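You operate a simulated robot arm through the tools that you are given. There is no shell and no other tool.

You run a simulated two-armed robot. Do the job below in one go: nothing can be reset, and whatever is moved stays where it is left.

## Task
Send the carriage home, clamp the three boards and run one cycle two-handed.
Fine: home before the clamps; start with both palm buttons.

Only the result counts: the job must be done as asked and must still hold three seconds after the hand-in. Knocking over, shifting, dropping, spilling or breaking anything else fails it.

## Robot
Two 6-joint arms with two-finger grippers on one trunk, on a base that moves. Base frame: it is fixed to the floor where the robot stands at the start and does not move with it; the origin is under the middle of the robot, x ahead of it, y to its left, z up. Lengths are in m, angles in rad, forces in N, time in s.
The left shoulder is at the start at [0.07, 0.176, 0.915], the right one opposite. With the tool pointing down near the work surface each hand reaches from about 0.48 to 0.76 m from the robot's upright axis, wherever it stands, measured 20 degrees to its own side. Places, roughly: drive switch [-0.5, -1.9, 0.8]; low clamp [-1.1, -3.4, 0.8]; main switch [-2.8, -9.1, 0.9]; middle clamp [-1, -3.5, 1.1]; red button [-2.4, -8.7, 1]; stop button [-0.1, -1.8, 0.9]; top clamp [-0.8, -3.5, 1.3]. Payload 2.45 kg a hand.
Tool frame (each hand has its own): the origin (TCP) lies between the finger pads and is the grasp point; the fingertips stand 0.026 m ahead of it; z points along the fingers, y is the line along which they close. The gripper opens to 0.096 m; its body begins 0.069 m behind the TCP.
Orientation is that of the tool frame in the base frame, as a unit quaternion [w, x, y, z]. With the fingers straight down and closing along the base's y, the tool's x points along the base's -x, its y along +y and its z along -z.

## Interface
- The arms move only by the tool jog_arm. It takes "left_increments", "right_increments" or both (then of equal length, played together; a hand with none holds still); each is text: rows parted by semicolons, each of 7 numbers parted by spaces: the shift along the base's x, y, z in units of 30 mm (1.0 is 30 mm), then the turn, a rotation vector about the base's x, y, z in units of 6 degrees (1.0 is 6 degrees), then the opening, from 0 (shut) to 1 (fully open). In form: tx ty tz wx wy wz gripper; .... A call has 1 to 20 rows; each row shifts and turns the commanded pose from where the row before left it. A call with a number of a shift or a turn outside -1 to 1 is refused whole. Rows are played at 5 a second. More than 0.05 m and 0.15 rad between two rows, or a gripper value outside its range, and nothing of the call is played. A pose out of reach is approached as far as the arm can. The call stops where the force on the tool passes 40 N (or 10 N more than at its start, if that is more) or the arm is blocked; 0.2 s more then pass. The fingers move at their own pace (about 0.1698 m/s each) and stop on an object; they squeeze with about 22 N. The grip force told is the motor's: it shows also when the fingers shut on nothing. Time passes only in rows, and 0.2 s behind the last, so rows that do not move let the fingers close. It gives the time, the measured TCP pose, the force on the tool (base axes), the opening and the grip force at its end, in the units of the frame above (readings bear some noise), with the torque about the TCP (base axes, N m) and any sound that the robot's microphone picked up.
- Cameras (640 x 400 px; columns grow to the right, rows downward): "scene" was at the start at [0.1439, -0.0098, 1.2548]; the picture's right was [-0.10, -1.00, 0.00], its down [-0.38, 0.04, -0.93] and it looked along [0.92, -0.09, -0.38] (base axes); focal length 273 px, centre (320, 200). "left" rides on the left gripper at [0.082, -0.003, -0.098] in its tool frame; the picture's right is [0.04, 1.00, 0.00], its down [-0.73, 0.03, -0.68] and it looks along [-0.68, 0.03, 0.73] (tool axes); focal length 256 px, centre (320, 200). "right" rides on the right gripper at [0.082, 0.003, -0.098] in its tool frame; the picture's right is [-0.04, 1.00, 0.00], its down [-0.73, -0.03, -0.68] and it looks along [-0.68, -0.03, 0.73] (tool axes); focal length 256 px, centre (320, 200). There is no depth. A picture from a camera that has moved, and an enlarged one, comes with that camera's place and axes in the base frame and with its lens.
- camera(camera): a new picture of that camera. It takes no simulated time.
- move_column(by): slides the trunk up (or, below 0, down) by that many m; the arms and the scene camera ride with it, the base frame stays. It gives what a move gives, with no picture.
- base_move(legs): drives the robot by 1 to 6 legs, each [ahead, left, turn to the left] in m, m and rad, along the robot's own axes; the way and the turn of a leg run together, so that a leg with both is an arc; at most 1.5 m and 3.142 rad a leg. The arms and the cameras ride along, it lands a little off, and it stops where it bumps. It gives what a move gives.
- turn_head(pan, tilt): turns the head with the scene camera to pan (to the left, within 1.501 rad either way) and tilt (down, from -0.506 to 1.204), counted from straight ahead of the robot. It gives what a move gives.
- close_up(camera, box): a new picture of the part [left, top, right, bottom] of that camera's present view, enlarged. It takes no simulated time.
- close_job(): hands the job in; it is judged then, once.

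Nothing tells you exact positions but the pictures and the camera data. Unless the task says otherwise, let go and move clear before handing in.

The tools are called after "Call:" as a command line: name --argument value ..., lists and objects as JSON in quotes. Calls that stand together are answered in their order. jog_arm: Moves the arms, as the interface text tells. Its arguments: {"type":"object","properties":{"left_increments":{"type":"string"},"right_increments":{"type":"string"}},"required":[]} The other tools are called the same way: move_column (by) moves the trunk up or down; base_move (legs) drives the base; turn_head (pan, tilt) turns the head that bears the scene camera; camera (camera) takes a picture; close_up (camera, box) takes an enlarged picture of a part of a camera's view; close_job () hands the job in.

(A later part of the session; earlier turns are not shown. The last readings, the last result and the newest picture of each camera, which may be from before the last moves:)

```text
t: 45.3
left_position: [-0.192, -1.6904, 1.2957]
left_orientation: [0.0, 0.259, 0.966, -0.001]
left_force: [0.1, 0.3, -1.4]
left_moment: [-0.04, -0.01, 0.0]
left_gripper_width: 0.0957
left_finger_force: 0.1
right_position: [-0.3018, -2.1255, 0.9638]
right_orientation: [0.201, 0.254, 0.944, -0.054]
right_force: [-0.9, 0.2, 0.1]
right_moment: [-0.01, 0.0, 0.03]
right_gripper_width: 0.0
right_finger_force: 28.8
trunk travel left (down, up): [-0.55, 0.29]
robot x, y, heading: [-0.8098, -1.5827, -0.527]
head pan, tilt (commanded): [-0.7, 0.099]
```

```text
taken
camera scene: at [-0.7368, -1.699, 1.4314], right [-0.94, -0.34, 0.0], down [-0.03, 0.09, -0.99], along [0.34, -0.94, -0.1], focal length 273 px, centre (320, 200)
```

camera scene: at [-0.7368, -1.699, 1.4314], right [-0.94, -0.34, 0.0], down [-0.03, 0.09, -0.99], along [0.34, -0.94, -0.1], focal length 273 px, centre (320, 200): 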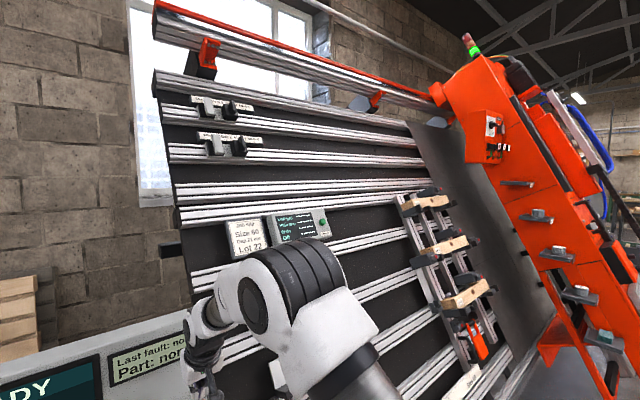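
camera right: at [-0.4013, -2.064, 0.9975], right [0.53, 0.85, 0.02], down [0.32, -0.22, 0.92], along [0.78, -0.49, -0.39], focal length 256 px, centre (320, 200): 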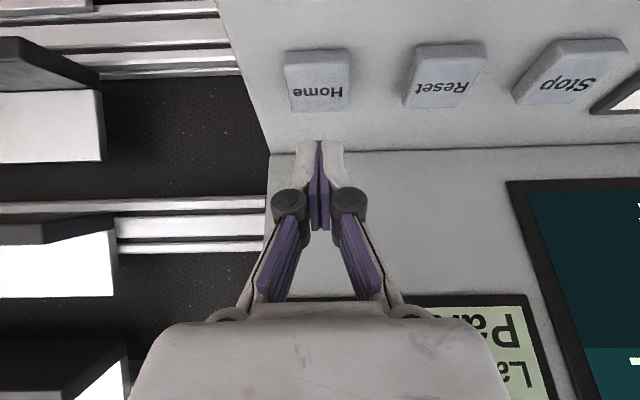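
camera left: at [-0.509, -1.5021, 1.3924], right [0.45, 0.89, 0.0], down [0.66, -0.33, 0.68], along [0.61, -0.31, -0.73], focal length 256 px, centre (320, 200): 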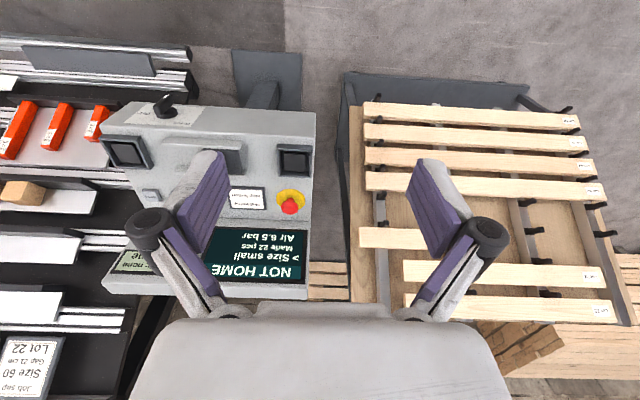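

The screen reads READY, the tower light is green and the carriage has moved off to the right, so homing worked. I'll enlarge the clamps now.

Call:
close_up --camera "scene" --box '[390, 180, 520, 270]'

Call:
close_up --camera "scene" --box '[400, 240, 520, 380]'

Call:
close_up --camera "scene" --box '[140, 20, 300, 180]'

```text
4.44 times, centred on (455, 225) of scene
camera zoom: at [-0.7368, -1.699, 1.4314], right [-0.94, -0.34, 0.0], down [-0.03, 0.09, -0.99], along [0.34, -0.94, -0.1], focal length 1215 px, centre (-280, 89)
```

zoom: 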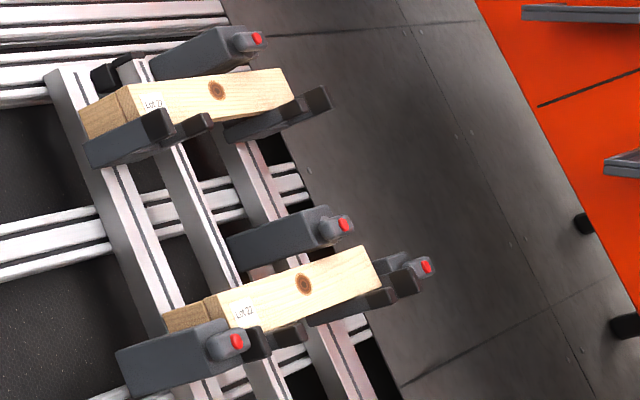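

```text
2.86 times, centred on (460, 310) of scene
camera zoom: at [-0.7368, -1.699, 1.4314], right [-0.94, -0.34, 0.0], down [-0.03, 0.09, -0.99], along [0.34, -0.94, -0.1], focal length 781 px, centre (-80, -114)
```

zoom: 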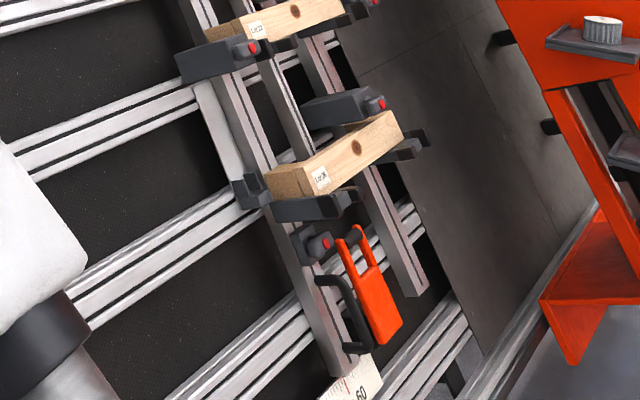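

```text
2.50 times, centred on (220, 100) of scene
camera zoom: at [-0.7368, -1.699, 1.4314], right [-0.94, -0.34, 0.0], down [-0.03, 0.09, -0.99], along [0.34, -0.94, -0.1], focal length 683 px, centre (570, 450)
```

zoom: 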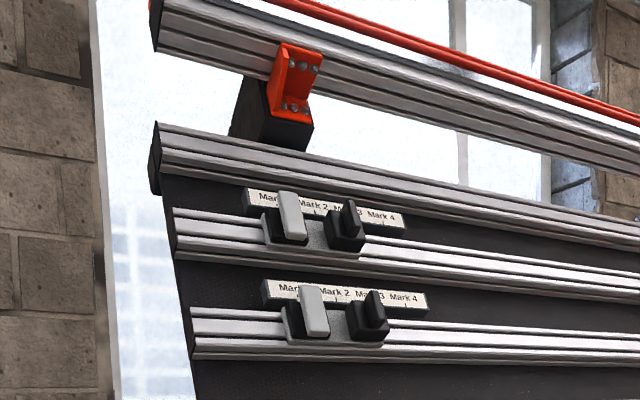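

The clamps are on the ladder-like frame about 1.7 m to my right. I'll lift the right arm clear of the console, back up, and drive sideways to get in front of them.

Call:
jog_arm --right_increments "-0.3 0.17 1 0 0 0 0; -0.5 0.3 1 0 0 0 0; -0.5 0.3 1 0 0 0 0; -0.5 0.3 1 0 0 0 0; -0.5 0.3 1 0 0 0 0; -0.5 0.3 1 0 0 0 0; -0.5 0.3 1 0 0 0 0; -0.5 0.3 1 0 0 0 0"

Call:
base_move --legs '[[-0.4, 0, 0], [0, -1.1, 0]]'

Call:
turn_head --pan -0.3 --tilt 0.3

Call:
camera --camera "scene"

```text
t: 47.1
left_position: [-0.1932, -1.6878, 1.2958]
left_orientation: [0.001, 0.259, 0.966, -0.001]
left_force: [-0.6, 0.9, 0.5]
left_moment: [-0.01, 0.0, 0.0]
left_gripper_width: 0.0958
left_finger_force: 0.0
right_position: [-0.4185, -2.0549, 1.2044]
right_orientation: [0.201, 0.255, 0.944, -0.055]
right_force: [-0.3, 0.9, 1.1]
right_moment: [-0.01, -0.06, -0.01]
right_gripper_width: 0.0
right_finger_force: 28.4
trunk travel left (down, up): [-0.55, 0.29]
robot x, y, heading: [-0.8156, -1.5865, -0.529]
head pan, tilt (commanded): [-0.7, 0.099]
```

```text
t: 54.8
left_position: [-1.117, -2.4411, 1.2941]
left_orientation: [0.0, 0.282, 0.959, -0.001]
left_force: [-0.3, -0.1, 0.3]
left_moment: [0.03, 0.03, 0.04]
left_gripper_width: 0.0958
left_finger_force: 0.0
right_position: [-1.3605, -2.7959, 1.2039]
right_orientation: [0.2, 0.277, 0.938, -0.059]
right_force: [0.3, 0.2, 0.2]
right_moment: [-0.01, -0.04, 0.0]
right_gripper_width: 0.0
right_finger_force: 28.5
trunk travel left (down, up): [-0.55, 0.29]
robot x, y, heading: [-1.7311, -2.3073, -0.572]
head pan, tilt (commanded): [-0.7, 0.099]
```

```text
t: 55.7
left_position: [-1.1188, -2.441, 1.2946]
left_orientation: [0.0, 0.282, 0.959, -0.001]
left_force: [0.1, 0.2, -0.5]
left_moment: [-0.04, -0.02, 0.02]
left_gripper_width: 0.0961
left_finger_force: 0.1
right_position: [-1.3612, -2.7962, 1.2038]
right_orientation: [0.199, 0.277, 0.938, -0.06]
right_force: [0.1, -0.4, -0.3]
right_moment: [-0.01, 0.02, 0.01]
right_gripper_width: 0.0001
right_finger_force: 28.2
trunk travel left (down, up): [-0.55, 0.29]
robot x, y, heading: [-1.7311, -2.3133, -0.568]
head pan, tilt (commanded): [-0.3, 0.3]
```

```text
taken
camera scene: at [-1.6295, -2.4076, 1.4129], right [-0.77, -0.64, 0.0], down [-0.19, 0.23, -0.96], along [0.61, -0.73, -0.3], focal length 273 px, centre (320, 200)
```

scene: 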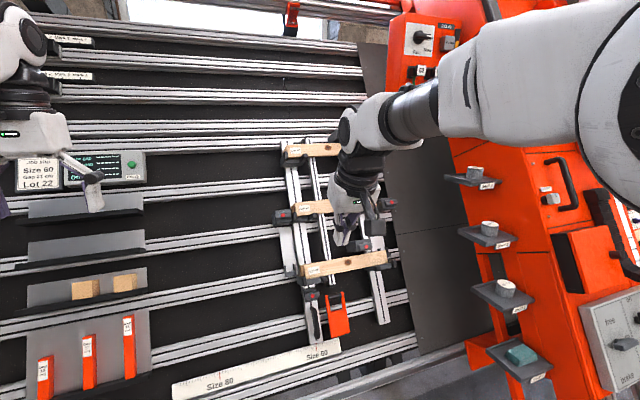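

The right hand blocks the scene view of the clamps, but its own camera may see them. I'll take that picture plus an enlargement of the ladder.

Call:
camera --camera "right"

Call:
close_up --camera "scene" --box '[260, 130, 420, 350]'

Call:
camera --camera "left"

```text
taken
camera right: at [-1.4569, -2.7307, 1.2608], right [0.57, 0.82, 0.02], down [0.31, -0.24, 0.92], along [0.76, -0.52, -0.39], focal length 256 px, centre (320, 200)
```

right: 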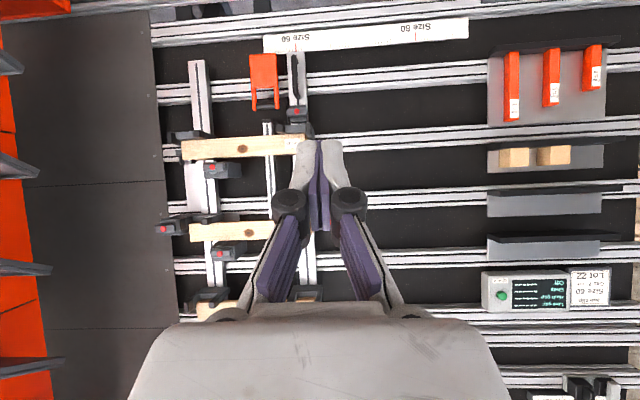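

```text
1.82 times, centred on (340, 240) of scene
camera zoom: at [-1.6295, -2.4076, 1.4129], right [-0.77, -0.64, 0.0], down [-0.19, 0.23, -0.96], along [0.61, -0.73, -0.3], focal length 497 px, centre (284, 127)
```

zoom: 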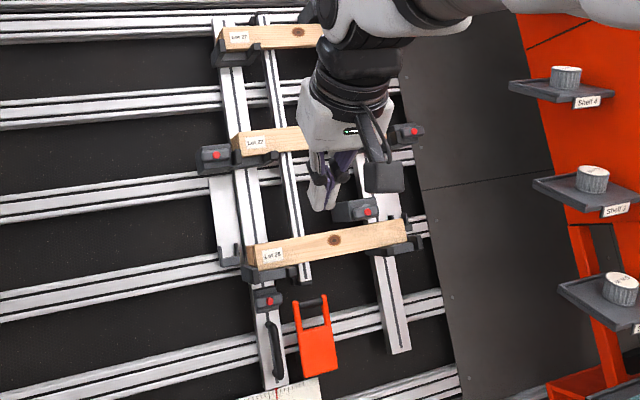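

```text
taken
camera left: at [-1.1886, -2.3989, 1.3925], right [0.51, 0.86, 0.0], down [0.63, -0.37, 0.68], along [0.58, -0.35, -0.73], focal length 256 px, centre (320, 200)
```

left: 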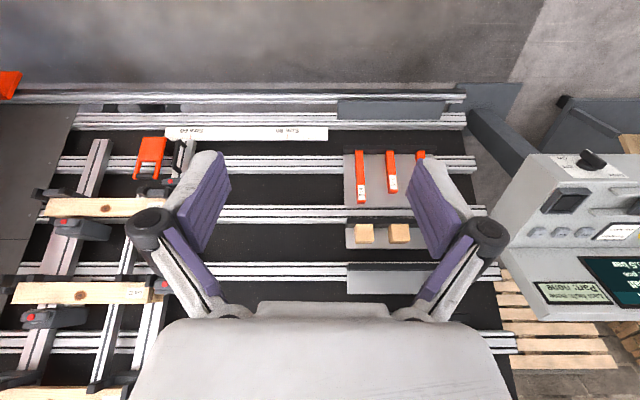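

The right forearm still covers the clamps. I'll shift right a little more so the ladder comes between the two hands, keeping well clear of the carriage.

Call:
base_move --legs '[[-0.1, -0.35, 0.04]]'

Call:
turn_head --pan -0.2 --tilt 0.3

Call:
camera --camera "scene"

Call:
camera --camera "left"

Call:
camera --camera "right"

```text
t: 58.0
left_position: [-1.3842, -2.657, 1.2944]
left_orientation: [-0.001, 0.262, 0.965, -0.001]
left_force: [0.6, -0.2, 0.3]
left_moment: [0.01, -0.04, 0.0]
left_gripper_width: 0.0962
left_finger_force: 0.0
right_position: [-1.6129, -3.0203, 1.2032]
right_orientation: [0.202, 0.257, 0.943, -0.056]
right_force: [-0.3, 0.0, 0.3]
right_moment: [0.02, 0.02, -0.01]
right_gripper_width: 0.0001
right_finger_force: 28.9
trunk travel left (down, up): [-0.55, 0.29]
robot x, y, heading: [-2.0051, -2.549, -0.532]
head pan, tilt (commanded): [-0.3, 0.3]
```

```text
t: 58.7
left_position: [-1.3846, -2.6583, 1.2946]
left_orientation: [0.0, 0.262, 0.965, 0.0]
left_force: [-1.2, -0.3, -0.8]
left_moment: [0.02, -0.02, 0.01]
left_gripper_width: 0.0962
left_finger_force: 0.0
right_position: [-1.6136, -3.0211, 1.2054]
right_orientation: [0.202, 0.257, 0.943, -0.055]
right_force: [0.4, 0.8, -0.2]
right_moment: [0.02, 0.01, 0.0]
right_gripper_width: 0.0001
right_finger_force: 28.3
trunk travel left (down, up): [-0.55, 0.29]
robot x, y, heading: [-2.0076, -2.5495, -0.53]
head pan, tilt (commanded): [-0.201, 0.3]
```

```text
taken
camera scene: at [-1.8911, -2.6386, 1.4128], right [-0.67, -0.74, 0.0], down [-0.22, 0.2, -0.96], along [0.71, -0.64, -0.3], focal length 273 px, centre (320, 200)
```

scene: 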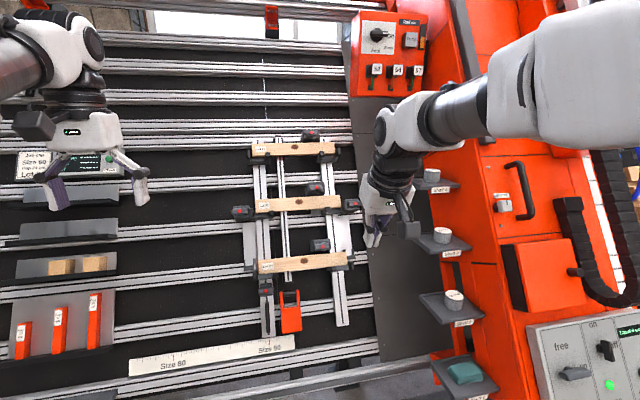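

```text
taken
camera left: at [-1.4574, -2.618, 1.3926], right [0.47, 0.88, 0.0], down [0.65, -0.35, 0.68], along [0.6, -0.32, -0.73], focal length 256 px, centre (320, 200)
```

left: 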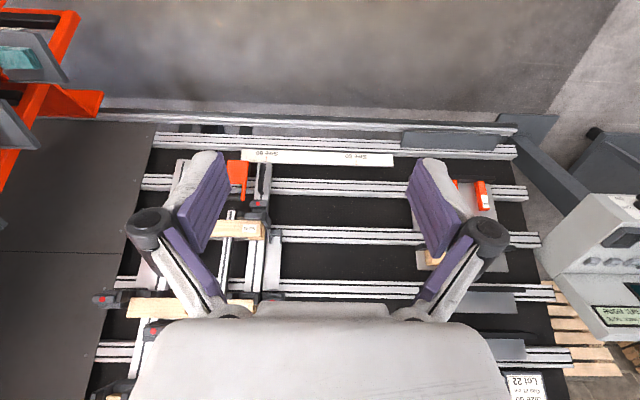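

```text
taken
camera right: at [-1.7117, -2.9606, 1.2608], right [0.54, 0.84, 0.02], down [0.32, -0.22, 0.92], along [0.78, -0.49, -0.39], focal length 256 px, centre (320, 200)
```

right: 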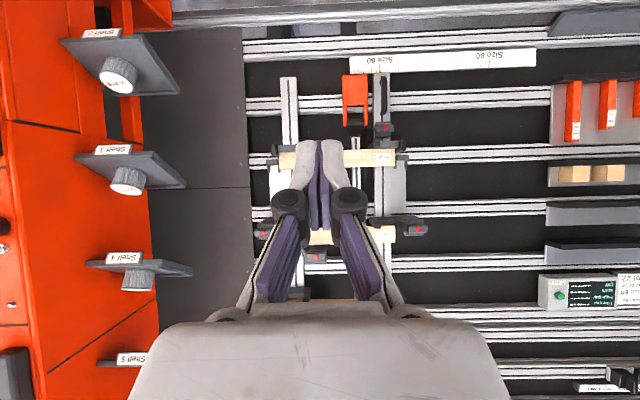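

Call:
close_up --camera "scene" --box '[225, 125, 385, 225]'

Call:
close_up --camera "scene" --box '[225, 220, 385, 350]'

Call:
close_up --camera "scene" --box '[290, 175, 350, 265]'

Call:
close_up --camera "scene" --box '[340, 0, 640, 400]'

```text
4.00 times, centred on (305, 175) of scene
camera zoom: at [-1.8911, -2.6386, 1.4128], right [-0.67, -0.74, 0.0], down [-0.22, 0.2, -0.96], along [0.71, -0.64, -0.3], focal length 1093 px, centre (380, 300)
```

zoom: 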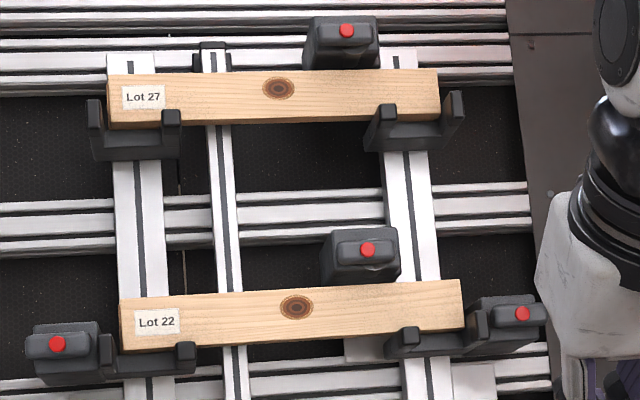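

```text
3.08 times, centred on (305, 285) of scene
camera zoom: at [-1.8911, -2.6386, 1.4128], right [-0.67, -0.74, 0.0], down [-0.22, 0.2, -0.96], along [0.71, -0.64, -0.3], focal length 841 px, centre (366, -62)
```

zoom: 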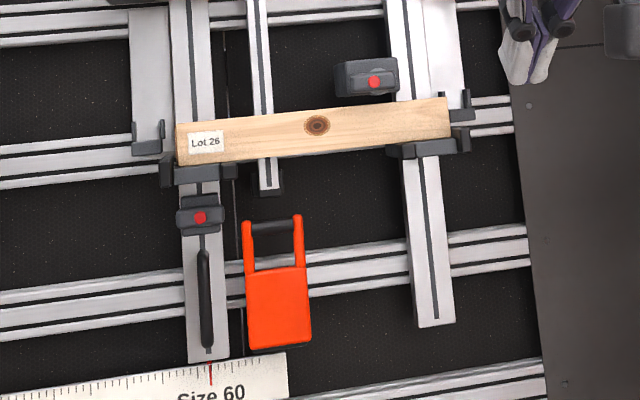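

```text
4.44 times, centred on (320, 220) of scene
camera zoom: at [-1.8911, -2.6386, 1.4128], right [-0.67, -0.74, 0.0], down [-0.22, 0.2, -0.96], along [0.71, -0.64, -0.3], focal length 1215 px, centre (320, 111)
```

zoom: 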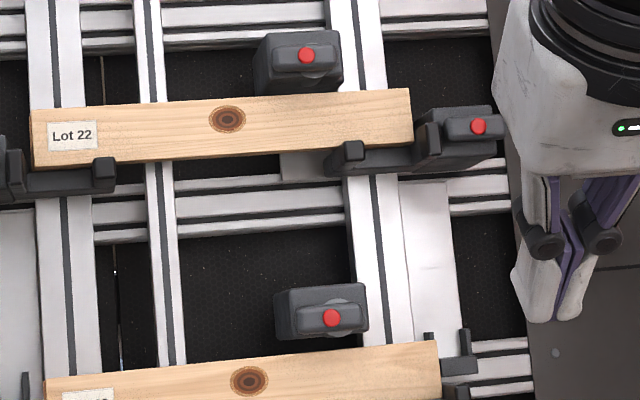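

```text
1.00 times, centred on (490, 200) of scene (not enlarged: the box is as wide or as high as the picture)
camera zoom: at [-1.8911, -2.6386, 1.4128], right [-0.67, -0.74, 0.0], down [-0.22, 0.2, -0.96], along [0.71, -0.64, -0.3], focal length 273 px, centre (150, 200)
```

zoom: 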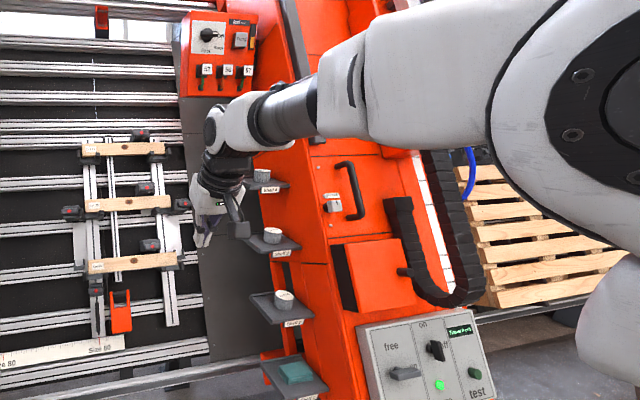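

Each board has a clamp box above its right half with a small lever with a red tip; I place the tips at about top [-0.870,-3.500,1.336], middle [-0.977,-3.439,1.099], low [-1.083,-3.377,0.860]. I'll come nearer and look at a clamp with the right wrist camera.

Call:
base_move --legs '[[0.45, 0, 0]]'

Call:
camera --camera "right"

Call:
turn_head --pan -0.1 --tilt 0.3

Call:
camera --camera "scene"

```text
t: 61.4
left_position: [-0.996, -2.8882, 1.2929]
left_orientation: [0.0, 0.263, 0.965, 0.0]
left_force: [0.4, 0.0, -0.3]
left_moment: [0.02, 0.03, 0.04]
left_gripper_width: 0.0959
left_finger_force: 0.1
right_position: [-1.2265, -3.2517, 1.203]
right_orientation: [0.2, 0.258, 0.943, -0.056]
right_force: [-0.5, -0.3, 0.5]
right_moment: [-0.02, 0.05, -0.01]
right_gripper_width: 0.0
right_finger_force: 28.3
trunk travel left (down, up): [-0.55, 0.29]
robot x, y, heading: [-1.6146, -2.777, -0.53]
head pan, tilt (commanded): [-0.201, 0.3]
```

```text
taken
camera right: at [-1.324, -3.1904, 1.2609], right [0.54, 0.84, 0.02], down [0.32, -0.22, 0.92], along [0.78, -0.49, -0.39], focal length 256 px, centre (320, 200)
```

right: 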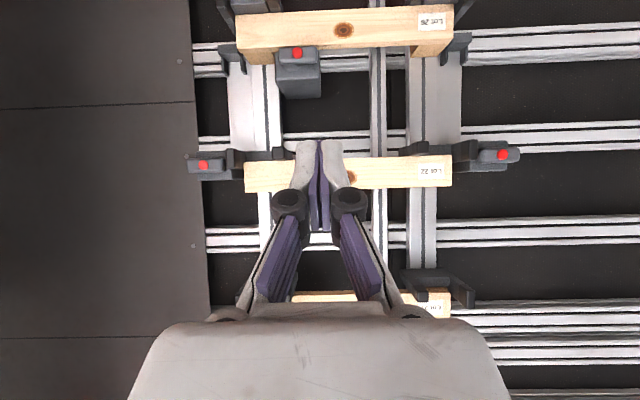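

```text
t: 62.1
left_position: [-0.997, -2.8875, 1.293]
left_orientation: [0.0, 0.264, 0.965, -0.001]
left_force: [0.2, -0.1, 0.1]
left_moment: [0.0, 0.04, -0.02]
left_gripper_width: 0.0963
left_finger_force: 0.0
right_position: [-1.2243, -3.2506, 1.2041]
right_orientation: [0.201, 0.258, 0.943, -0.056]
right_force: [1.0, 0.7, 0.7]
right_moment: [0.01, 0.0, 0.02]
right_gripper_width: 0.0001
right_finger_force: 28.6
trunk travel left (down, up): [-0.55, 0.29]
robot x, y, heading: [-1.6152, -2.7789, -0.535]
head pan, tilt (commanded): [-0.099, 0.3]
```

```text
taken
camera scene: at [-1.4962, -2.861, 1.4128], right [-0.59, -0.81, 0.0], down [-0.24, 0.18, -0.96], along [0.77, -0.57, -0.3], focal length 273 px, centre (320, 200)
```

scene: 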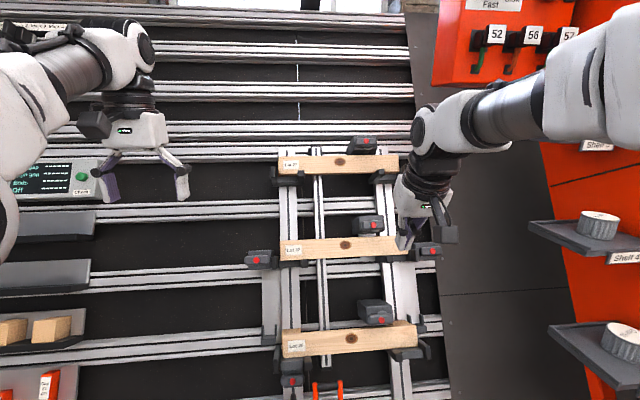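

Call:
close_up --camera "scene" --box '[330, 125, 450, 200]'

Call:
close_up --camera "scene" --box '[340, 205, 400, 245]'

Call:
close_up --camera "scene" --box '[340, 290, 410, 335]'

Call:
close_up --camera "right" --box '[260, 30, 340, 110]'

Call:
close_up --camera "right" --box '[440, 130, 540, 190]'

```text
5.33 times, centred on (390, 162) of scene
camera zoom: at [-1.4962, -2.861, 1.4128], right [-0.59, -0.81, 0.0], down [-0.24, 0.18, -0.96], along [0.77, -0.57, -0.3], focal length 1458 px, centre (-53, 400)
```

zoom: 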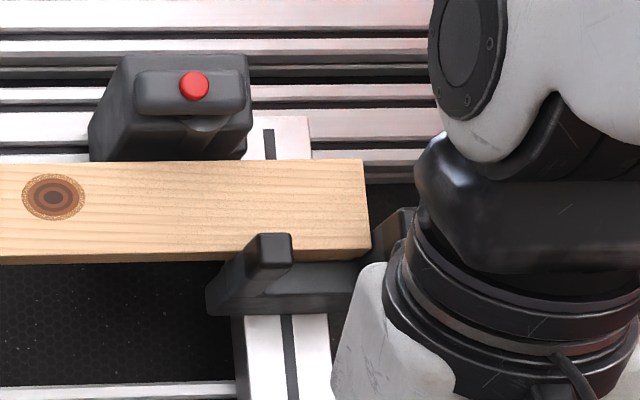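

```text
10.00 times, centred on (370, 225) of scene
camera zoom: at [-1.4962, -2.861, 1.4128], right [-0.59, -0.81, 0.0], down [-0.24, 0.18, -0.96], along [0.77, -0.57, -0.3], focal length 2733 px, centre (-180, -50)
```

zoom: 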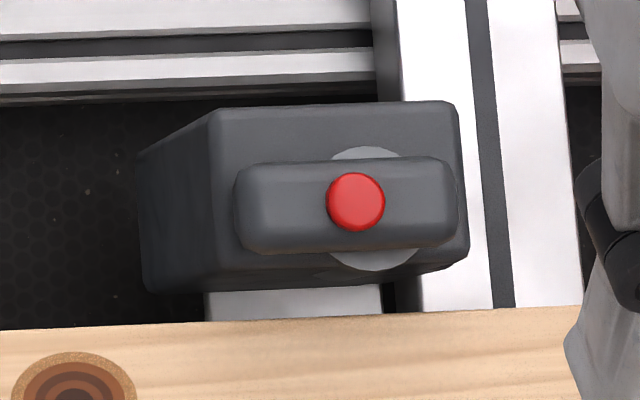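

```text
8.89 times, centred on (375, 312) of scene
camera zoom: at [-1.4962, -2.861, 1.4128], right [-0.59, -0.81, 0.0], down [-0.24, 0.18, -0.96], along [0.77, -0.57, -0.3], focal length 2430 px, centre (-169, -800)
```

zoom: 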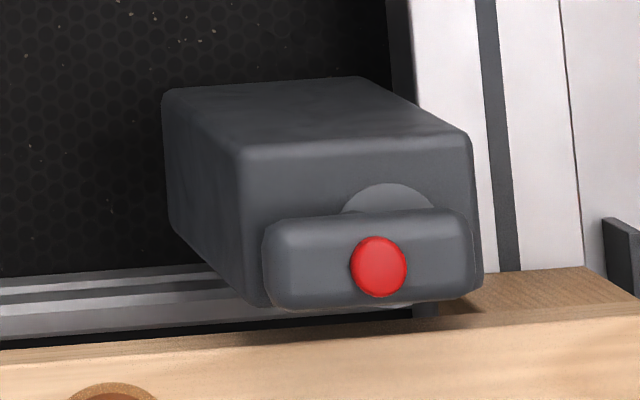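

```text
5.00 times, centred on (300, 70) of right
camera zoom: at [-1.3235, -3.1907, 1.2607], right [0.54, 0.84, 0.02], down [0.32, -0.22, 0.92], along [0.78, -0.49, -0.39], focal length 1280 px, centre (420, 850)
```

zoom: 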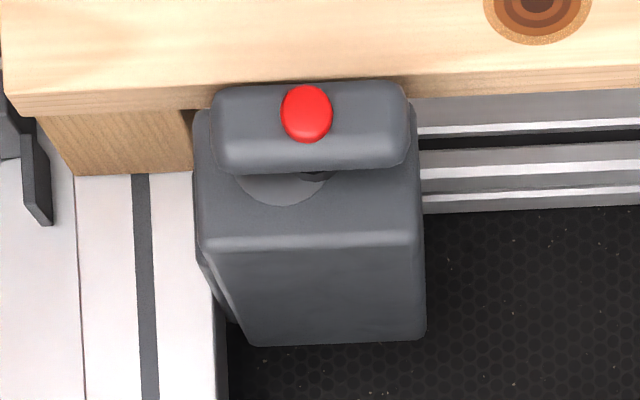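

```text
6.40 times, centred on (490, 160) of right
camera zoom: at [-1.3235, -3.1907, 1.2607], right [0.54, 0.84, 0.02], down [0.32, -0.22, 0.92], along [0.78, -0.49, -0.39], focal length 1638 px, centre (-768, 456)
```

zoom: 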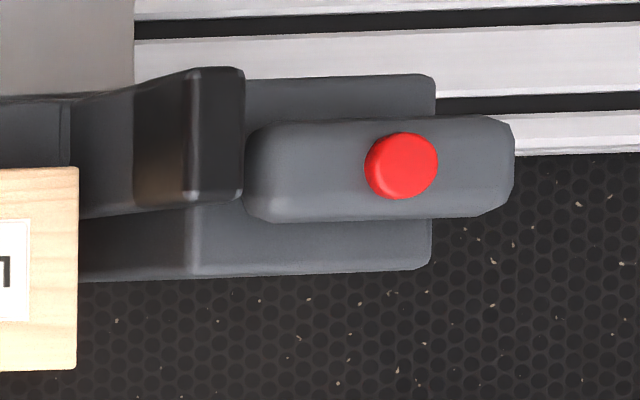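

The clamp has a bar handle on a round hub with a red dot in its centre. Before going nearer I'll look down to check the floor clearance to the bottom rail and the carriage foot.

Call:
turn_head --pan -0.3 --tilt 1.0

Call:
camera --camera "scene"

```text
t: 63.1
left_position: [-0.9958, -2.8882, 1.2938]
left_orientation: [-0.001, 0.263, 0.965, -0.002]
left_force: [-0.4, -0.6, 0.1]
left_moment: [0.01, 0.01, 0.01]
left_gripper_width: 0.0959
left_finger_force: 0.1
right_position: [-1.2247, -3.2515, 1.2052]
right_orientation: [0.201, 0.258, 0.943, -0.055]
right_force: [1.3, -0.1, 0.0]
right_moment: [0.02, 0.0, -0.03]
right_gripper_width: 0.0
right_finger_force: 28.4
trunk travel left (down, up): [-0.55, 0.29]
robot x, y, heading: [-1.6115, -2.7833, -0.534]
head pan, tilt (commanded): [-0.3, 1.0]
```

```text
taken
camera scene: at [-1.5249, -2.857, 1.3534], right [-0.74, -0.67, 0.0], down [-0.56, 0.62, -0.54], along [0.36, -0.4, -0.84], focal length 273 px, centre (320, 200)
```

scene: 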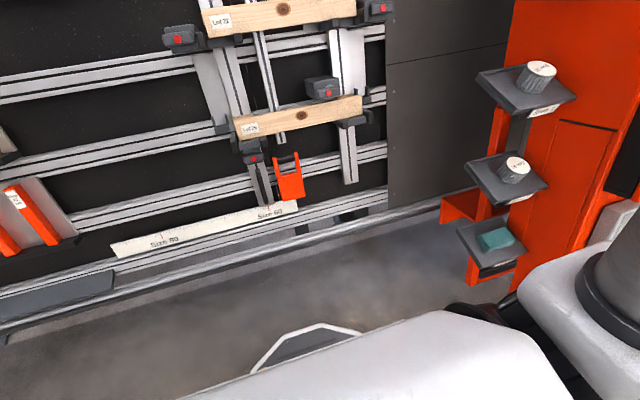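

The bottom rail is still about 0.35 m ahead of the base and the carriage's trays are well to my right. I'll go ahead 0.17 m.

Call:
base_move --legs '[[0.17, 0, 0.01]]'

Call:
turn_head --pan -0.1 --tilt 0.4

Call:
camera --camera "scene"

Call:
camera --camera "right"

```text
t: 64.6
left_position: [-0.8506, -2.9627, 1.2935]
left_orientation: [0.0, 0.257, 0.967, -0.002]
left_force: [0.0, -0.7, -0.4]
left_moment: [0.0, -0.02, 0.0]
left_gripper_width: 0.0958
left_finger_force: 0.1
right_position: [-1.0753, -3.3308, 1.2048]
right_orientation: [0.202, 0.252, 0.945, -0.054]
right_force: [0.2, -0.1, -1.1]
right_moment: [-0.01, 0.03, 0.01]
right_gripper_width: 0.0
right_finger_force: 28.1
trunk travel left (down, up): [-0.55, 0.29]
robot x, y, heading: [-1.4734, -2.8617, -0.523]
head pan, tilt (commanded): [-0.3, 1.0]
```

```text
t: 65.6
left_position: [-0.8511, -2.9634, 1.2942]
left_orientation: [0.0, 0.257, 0.966, -0.001]
left_force: [0.1, 0.1, 0.2]
left_moment: [-0.05, -0.02, 0.0]
left_gripper_width: 0.0959
left_finger_force: 0.1
right_position: [-1.0759, -3.3309, 1.2047]
right_orientation: [0.201, 0.252, 0.945, -0.055]
right_force: [0.5, -0.4, -0.6]
right_moment: [0.03, 0.01, 0.02]
right_gripper_width: 0.0
right_finger_force: 28.1
trunk travel left (down, up): [-0.55, 0.29]
robot x, y, heading: [-1.4721, -2.8635, -0.528]
head pan, tilt (commanded): [-0.099, 0.4]
```

```text
taken
camera scene: at [-1.3526, -2.9425, 1.4036], right [-0.58, -0.81, 0.0], down [-0.32, 0.23, -0.92], along [0.75, -0.54, -0.39], focal length 273 px, centre (320, 200)
```

scene: 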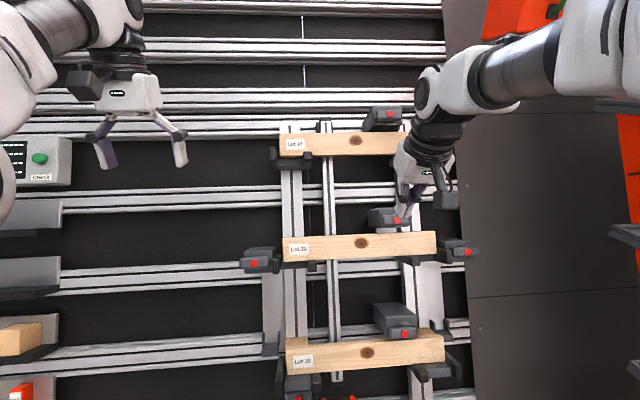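

```text
taken
camera right: at [-1.1749, -3.2704, 1.2611], right [0.53, 0.85, 0.02], down [0.33, -0.22, 0.92], along [0.78, -0.48, -0.39], focal length 256 px, centre (320, 200)
```

right: 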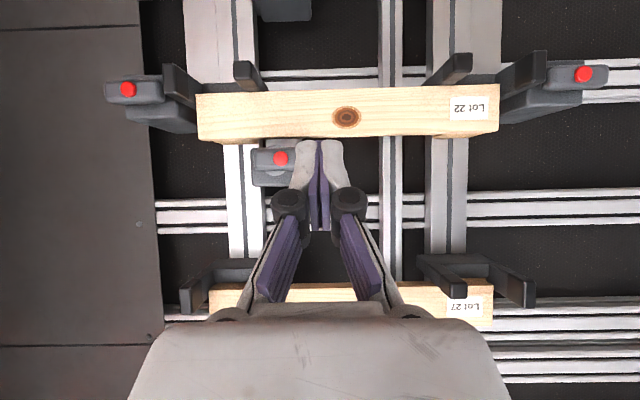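

The right fingers are now just in front of the middle clamp. I'll zoom on the three clamps from this nearer point to understand the mechanism.

Call:
close_up --camera "right" --box '[230, 120, 310, 200]'

Call:
close_up --camera "scene" --box '[350, 280, 450, 350]'

Call:
close_up --camera "scene" --box '[340, 190, 430, 250]'

Call:
close_up --camera "scene" --box '[340, 95, 430, 155]'

```text
5.00 times, centred on (270, 160) of right
camera zoom: at [-1.1749, -3.2704, 1.2611], right [0.53, 0.85, 0.02], down [0.33, -0.22, 0.92], along [0.78, -0.48, -0.39], focal length 1280 px, centre (570, 400)
```

zoom: 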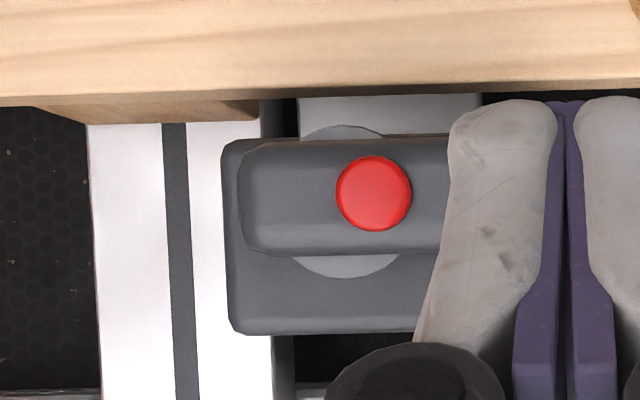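

```text
5.71 times, centred on (400, 315) of scene
camera zoom: at [-1.3526, -2.9425, 1.4036], right [-0.58, -0.81, 0.0], down [-0.32, 0.23, -0.92], along [0.75, -0.54, -0.39], focal length 1562 px, centre (-137, -457)
```

zoom: 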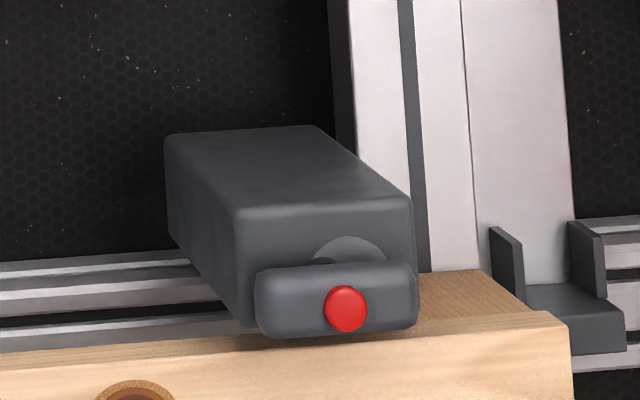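

```text
6.67 times, centred on (385, 220) of scene
camera zoom: at [-1.3526, -2.9425, 1.4036], right [-0.58, -0.81, 0.0], down [-0.32, 0.23, -0.92], along [0.75, -0.54, -0.39], focal length 1822 px, centre (-113, 67)
```

zoom: 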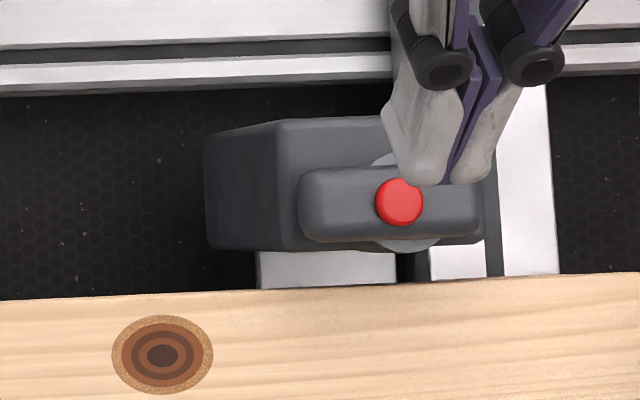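

```text
6.67 times, centred on (385, 125) of scene
camera zoom: at [-1.3526, -2.9425, 1.4036], right [-0.58, -0.81, 0.0], down [-0.32, 0.23, -0.92], along [0.75, -0.54, -0.39], focal length 1822 px, centre (-113, 700)
```

zoom: 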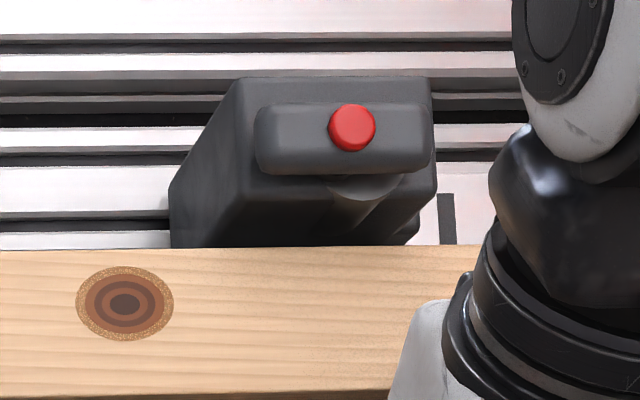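

The handle looks like a T-bar on a round hub that stands out along the bed's normal (about 27° up from level). I'll tilt the right hand to line up with that axis, in front of the middle clamp, without touching yet.

Call:
jog_arm --right_increments "0.086 -0.289 -0.271 -0.46 -0.793 0 0; 0.086 -0.289 -0.271 -0.46 -0.793 0 0; 0.086 -0.289 -0.271 -0.46 -0.793 0 0; 0.086 -0.289 -0.271 -0.46 -0.793 0 0; 0.086 -0.289 -0.271 -0.46 -0.793 0 0; 0.086 -0.289 -0.271 -0.46 -0.793 0 0; 0.086 -0.289 -0.271 -0.46 -0.793 0 0; 0 0 0 0 0 0 0; 0 0 0 0 0 0 0"

Call:
camera --camera "right"

Call:
camera --camera "scene"

```text
t: 67.6
left_position: [-0.8501, -2.9634, 1.2946]
left_orientation: [0.001, 0.256, 0.967, -0.001]
left_force: [-0.5, 1.0, -0.6]
left_moment: [0.0, -0.02, -0.02]
left_gripper_width: 0.0958
left_finger_force: 0.0
right_position: [-1.052, -3.3958, 1.1463]
right_orientation: [0.502, 0.22, 0.825, -0.136]
right_force: [-0.3, -0.2, 0.0]
right_moment: [0.02, 0.01, -0.02]
right_gripper_width: 0.0
right_finger_force: 28.4
right hand out of reach, approached as far as the arm can: row 3
trunk travel left (down, up): [-0.55, 0.29]
robot x, y, heading: [-1.4761, -2.8638, -0.523]
head pan, tilt (commanded): [-0.099, 0.4]
```

```text
taken
camera right: at [-1.1604, -3.3299, 1.118], right [0.52, 0.86, 0.03], down [-0.24, 0.11, 0.96], along [0.82, -0.5, 0.26], focal length 256 px, centre (320, 200)
```

right: 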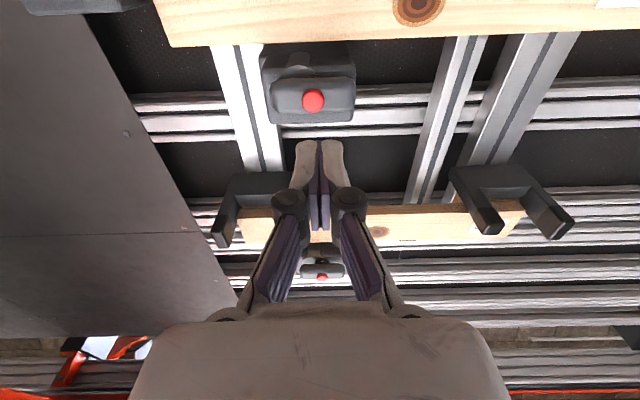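

```text
taken
camera scene: at [-1.3522, -2.9429, 1.4036], right [-0.58, -0.81, 0.0], down [-0.32, 0.23, -0.92], along [0.75, -0.54, -0.39], focal length 273 px, centre (320, 200)
```

scene: 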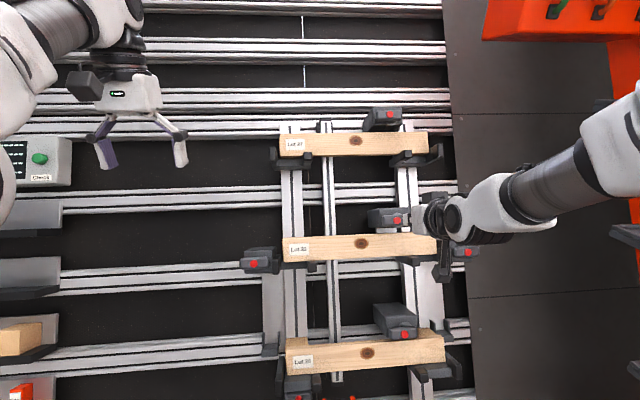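

The hand now points straight at the middle clamp's red dot. I'll close in and press gently on the dot to test whether it is a push action.

Call:
jog_arm --right_increments "0.69 -0.4 -0.412 0 0 0 0; 0.69 -0.4 -0.412 0 0 0 0; 0.077 -0.0445 -0.0458 0 0 0 0; 0.077 -0.0445 -0.0458 0 0 0 0; 0.077 -0.0445 -0.0458 0 0 0 0; 0.077 -0.0445 -0.0458 0 0 0 0"

Call:
camera --camera "right"

Call:
close_up --camera "scene" --box '[350, 180, 500, 280]'

```text
t: 69.0
left_position: [-0.8511, -2.962, 1.2944]
left_orientation: [0.0, 0.257, 0.966, -0.001]
left_force: [0.1, 0.5, -0.3]
left_moment: [0.03, -0.01, 0.0]
left_gripper_width: 0.0958
left_finger_force: 0.0
right_position: [-1.0006, -3.4231, 1.1148]
right_orientation: [0.501, 0.22, 0.826, -0.136]
right_force: [-0.8, -0.2, 0.1]
right_moment: [-0.01, 0.02, 0.07]
right_gripper_width: 0.0
right_finger_force: 28.6
trunk travel left (down, up): [-0.55, 0.29]
robot x, y, heading: [-1.47, -2.8644, -0.527]
head pan, tilt (commanded): [-0.099, 0.4]
```

```text
taken
camera right: at [-1.1092, -3.3584, 1.0884], right [0.52, 0.86, 0.03], down [-0.24, 0.11, 0.96], along [0.82, -0.5, 0.26], focal length 256 px, centre (320, 200)
```

right: 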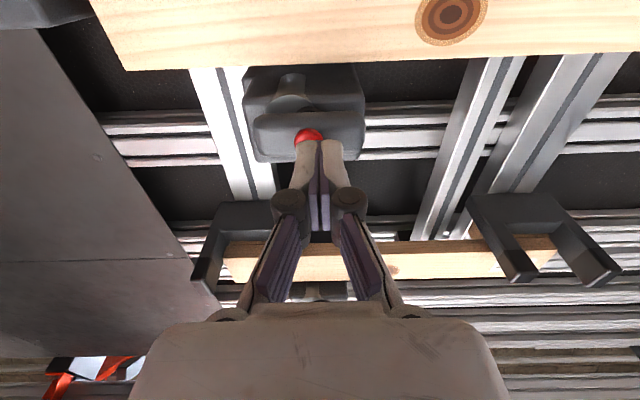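

```text
4.00 times, centred on (425, 230) of scene
camera zoom: at [-1.352, -2.9428, 1.4036], right [-0.58, -0.81, 0.0], down [-0.32, 0.23, -0.92], along [0.75, -0.54, -0.39], focal length 1093 px, centre (-100, 80)
```

zoom: 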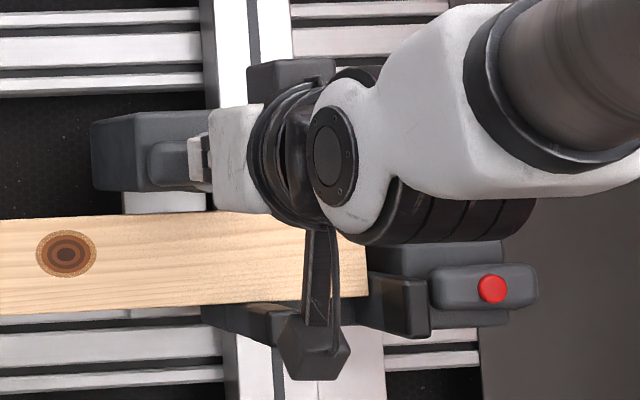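

The fingertips are about at the red dot with no contact force yet. I'll continue in 3 mm steps.

Call:
jog_arm --right_increments "0.077 -0.0445 -0.0458 0 0 0 0; 0.077 -0.0445 -0.0458 0 0 0 0; 0.077 -0.0445 -0.0458 0 0 0 0; 0 0 0 0 0 0 0"

Call:
camera --camera "right"

```text
t: 70.0
left_position: [-0.8507, -2.9628, 1.2949]
left_orientation: [0.0, 0.257, 0.966, -0.001]
left_force: [0.3, 0.1, -0.8]
left_moment: [0.0, -0.02, -0.01]
left_gripper_width: 0.0956
left_finger_force: 0.0
right_position: [-0.9944, -3.4282, 1.1114]
right_orientation: [0.502, 0.22, 0.826, -0.135]
right_force: [0.5, 0.0, 0.6]
right_moment: [-0.01, 0.01, -0.01]
right_gripper_width: 0.0
right_finger_force: 28.8
trunk travel left (down, up): [-0.55, 0.29]
robot x, y, heading: [-1.4719, -2.8641, -0.525]
head pan, tilt (commanded): [-0.099, 0.4]
```

```text
taken
camera right: at [-1.1023, -3.3635, 1.0833], right [0.52, 0.86, 0.03], down [-0.24, 0.11, 0.96], along [0.82, -0.5, 0.26], focal length 256 px, centre (320, 200)
```

right: 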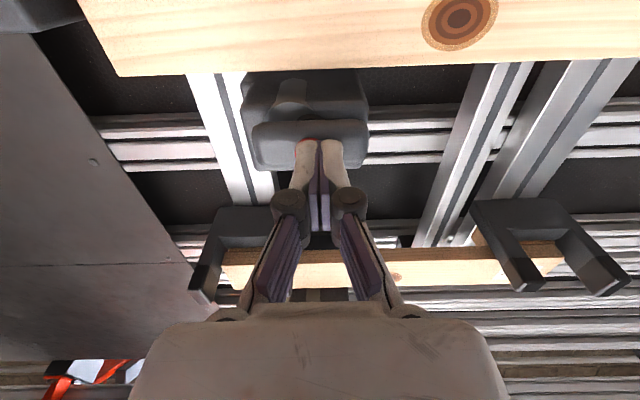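

Still no contact. I'll advance a few more millimetres.

Call:
jog_arm --right_increments "0.077 -0.0445 -0.0458 0 0 0 0; 0.077 -0.0445 -0.0458 0 0 0 0; 0 0 0 0 0 0 0"

Call:
close_up --camera "right" --box '[220, 50, 420, 200]'

```text
t: 70.8
left_position: [-0.8523, -2.9633, 1.2948]
left_orientation: [0.001, 0.257, 0.966, -0.001]
left_force: [0.0, 0.7, 0.1]
left_moment: [-0.02, 0.0, 0.0]
left_gripper_width: 0.0959
left_finger_force: 0.1
right_position: [-0.99, -3.43, 1.1081]
right_orientation: [0.502, 0.22, 0.825, -0.136]
right_force: [0.1, 0.3, 0.4]
right_moment: [0.0, 0.02, -0.01]
right_gripper_width: 0.0003
right_finger_force: 28.4
trunk travel left (down, up): [-0.55, 0.29]
robot x, y, heading: [-1.4697, -2.8659, -0.519]
head pan, tilt (commanded): [-0.099, 0.4]
```

```text
2.67 times, centred on (320, 125) of right
camera zoom: at [-1.0984, -3.3646, 1.0811], right [0.52, 0.86, 0.03], down [-0.24, 0.11, 0.96], along [0.82, -0.5, 0.26], focal length 683 px, centre (320, 400)
```

zoom: 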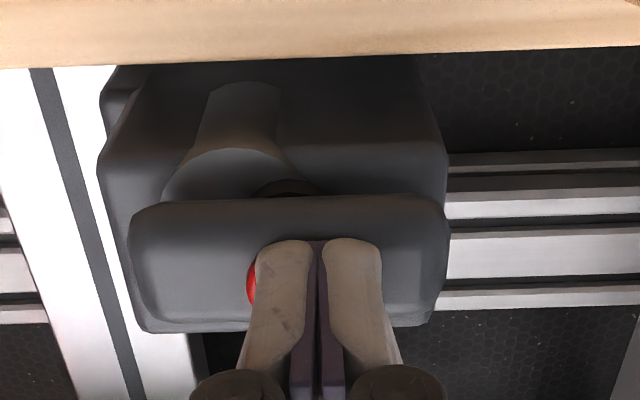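

No contact yet, and the dot is about 1 cm to the right of my fingers. I'll shift right 1 cm and continue forward.

Call:
jog_arm --right_increments "-0.167 -0.289 0 0 0 0 0; 0.077 -0.0445 -0.0458 0 0 0 0; 0.077 -0.0445 -0.0458 0 0 0 0; 0.077 -0.0445 -0.0458 0 0 0 0; 0 0 0 0 0 0 0"

Call:
close_up --camera "right" --box '[220, 50, 420, 200]'

```text
t: 72.0
left_position: [-0.8575, -2.9579, 1.2987]
left_orientation: [0.004, 0.257, 0.966, -0.002]
left_force: [-0.2, 0.1, -0.1]
left_moment: [-0.02, 0.01, -0.03]
left_gripper_width: 0.0962
left_finger_force: 0.1
right_position: [-0.9944, -3.4384, 1.1097]
right_orientation: [0.504, 0.219, 0.825, -0.136]
right_force: [-29.4, 21.8, 7.8]
right_moment: [0.4, 0.57, 0.02]
right_gripper_width: 0.006
right_finger_force: 28.6
trunk travel left (down, up): [-0.55, 0.29]
robot x, y, heading: [-1.4744, -2.863, -0.521]
head pan, tilt (commanded): [-0.099, 0.4]
```

```text
2.67 times, centred on (320, 125) of right
camera zoom: at [-1.1026, -3.3732, 1.0813], right [0.52, 0.86, 0.03], down [-0.25, 0.11, 0.96], along [0.82, -0.5, 0.27], focal length 683 px, centre (320, 400)
```

zoom: 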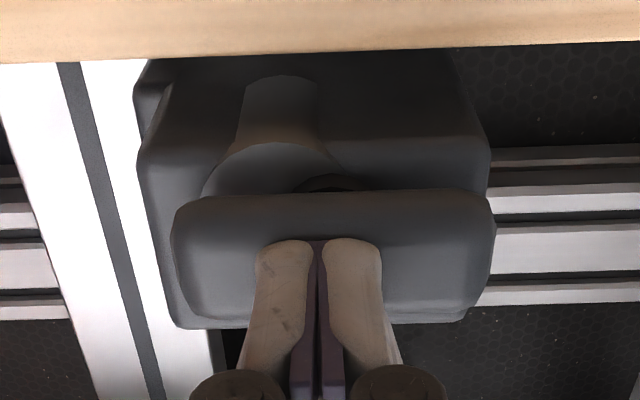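

Pressing gave 37 N and no click or movement, so it isn't a push button; the bar sits on a hub disc and should turn. I'll back off, open the gripper partly and roll it 90° so that the fingers can close over the bar from above and below.

Call:
jog_arm --right_increments "-0.769 0.444 0.458 0 0 0 0; -0.769 0.444 0.458 0 0 0 0; -0.4 0.23 0.24 0 0 0 0.6; 0 0 0 0.769 -0.444 -0.458 0.6; 0 0 0 0.769 -0.444 -0.458 0.6; 0 0 0 0.769 -0.444 -0.458 0.6; 0 0 0 0.769 -0.444 -0.458 0.6; 0 0 0 0.769 -0.444 -0.458 0.6; 0 0 0 0.769 -0.444 -0.458 0.6; 0 0 0 0.769 -0.444 -0.458 0.6; 0 0 0 0.769 -0.444 -0.458 0.6; 0 0 0 0.769 -0.444 -0.458 0.6; 0 0 0 0.769 -0.444 -0.458 0.6; 0 0 0 0.769 -0.444 -0.458 0.6; 0 0 0 0.769 -0.444 -0.458 0.6; 0 0 0 0.769 -0.444 -0.458 0.6; 0 0 0 0.769 -0.444 -0.458 0.6; 0 0 0 0.769 -0.444 -0.458 0.6"

Call:
camera --camera "right"

Call:
camera --camera "scene"

```text
t: 75.8
left_position: [-0.852, -2.9632, 1.2944]
left_orientation: [0.001, 0.258, 0.966, 0.0]
left_force: [0.0, -0.1, 0.6]
left_moment: [-0.01, 0.0, -0.03]
left_gripper_width: 0.0959
left_finger_force: 0.0
right_position: [-1.0452, -3.4094, 1.1404]
right_orientation: [0.449, 0.74, 0.428, 0.26]
right_force: [-0.4, 0.6, 0.4]
right_moment: [-0.02, 0.02, -0.01]
right_gripper_width: 0.0575
right_finger_force: 0.1
trunk travel left (down, up): [-0.55, 0.29]
robot x, y, heading: [-1.4713, -2.8626, -0.524]
head pan, tilt (commanded): [-0.099, 0.4]
```

```text
taken
camera right: at [-1.0813, -3.2959, 1.1869], right [0.38, -0.26, 0.89], down [-0.9, -0.33, 0.29], along [0.22, -0.91, -0.36], focal length 256 px, centre (320, 200)
```

right: 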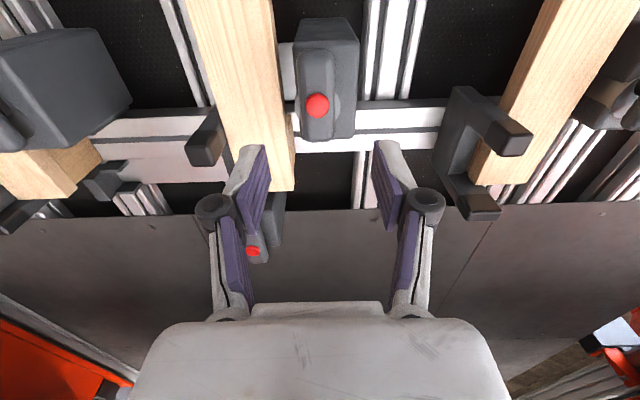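

```text
taken
camera scene: at [-1.3521, -2.9427, 1.4036], right [-0.58, -0.81, 0.0], down [-0.32, 0.23, -0.92], along [0.75, -0.54, -0.39], focal length 273 px, centre (320, 200)
```

scene: 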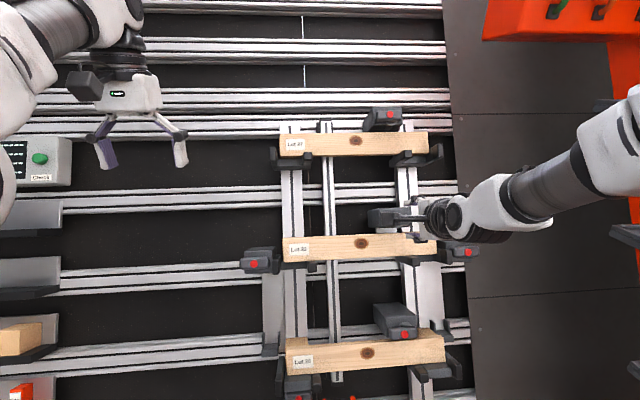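

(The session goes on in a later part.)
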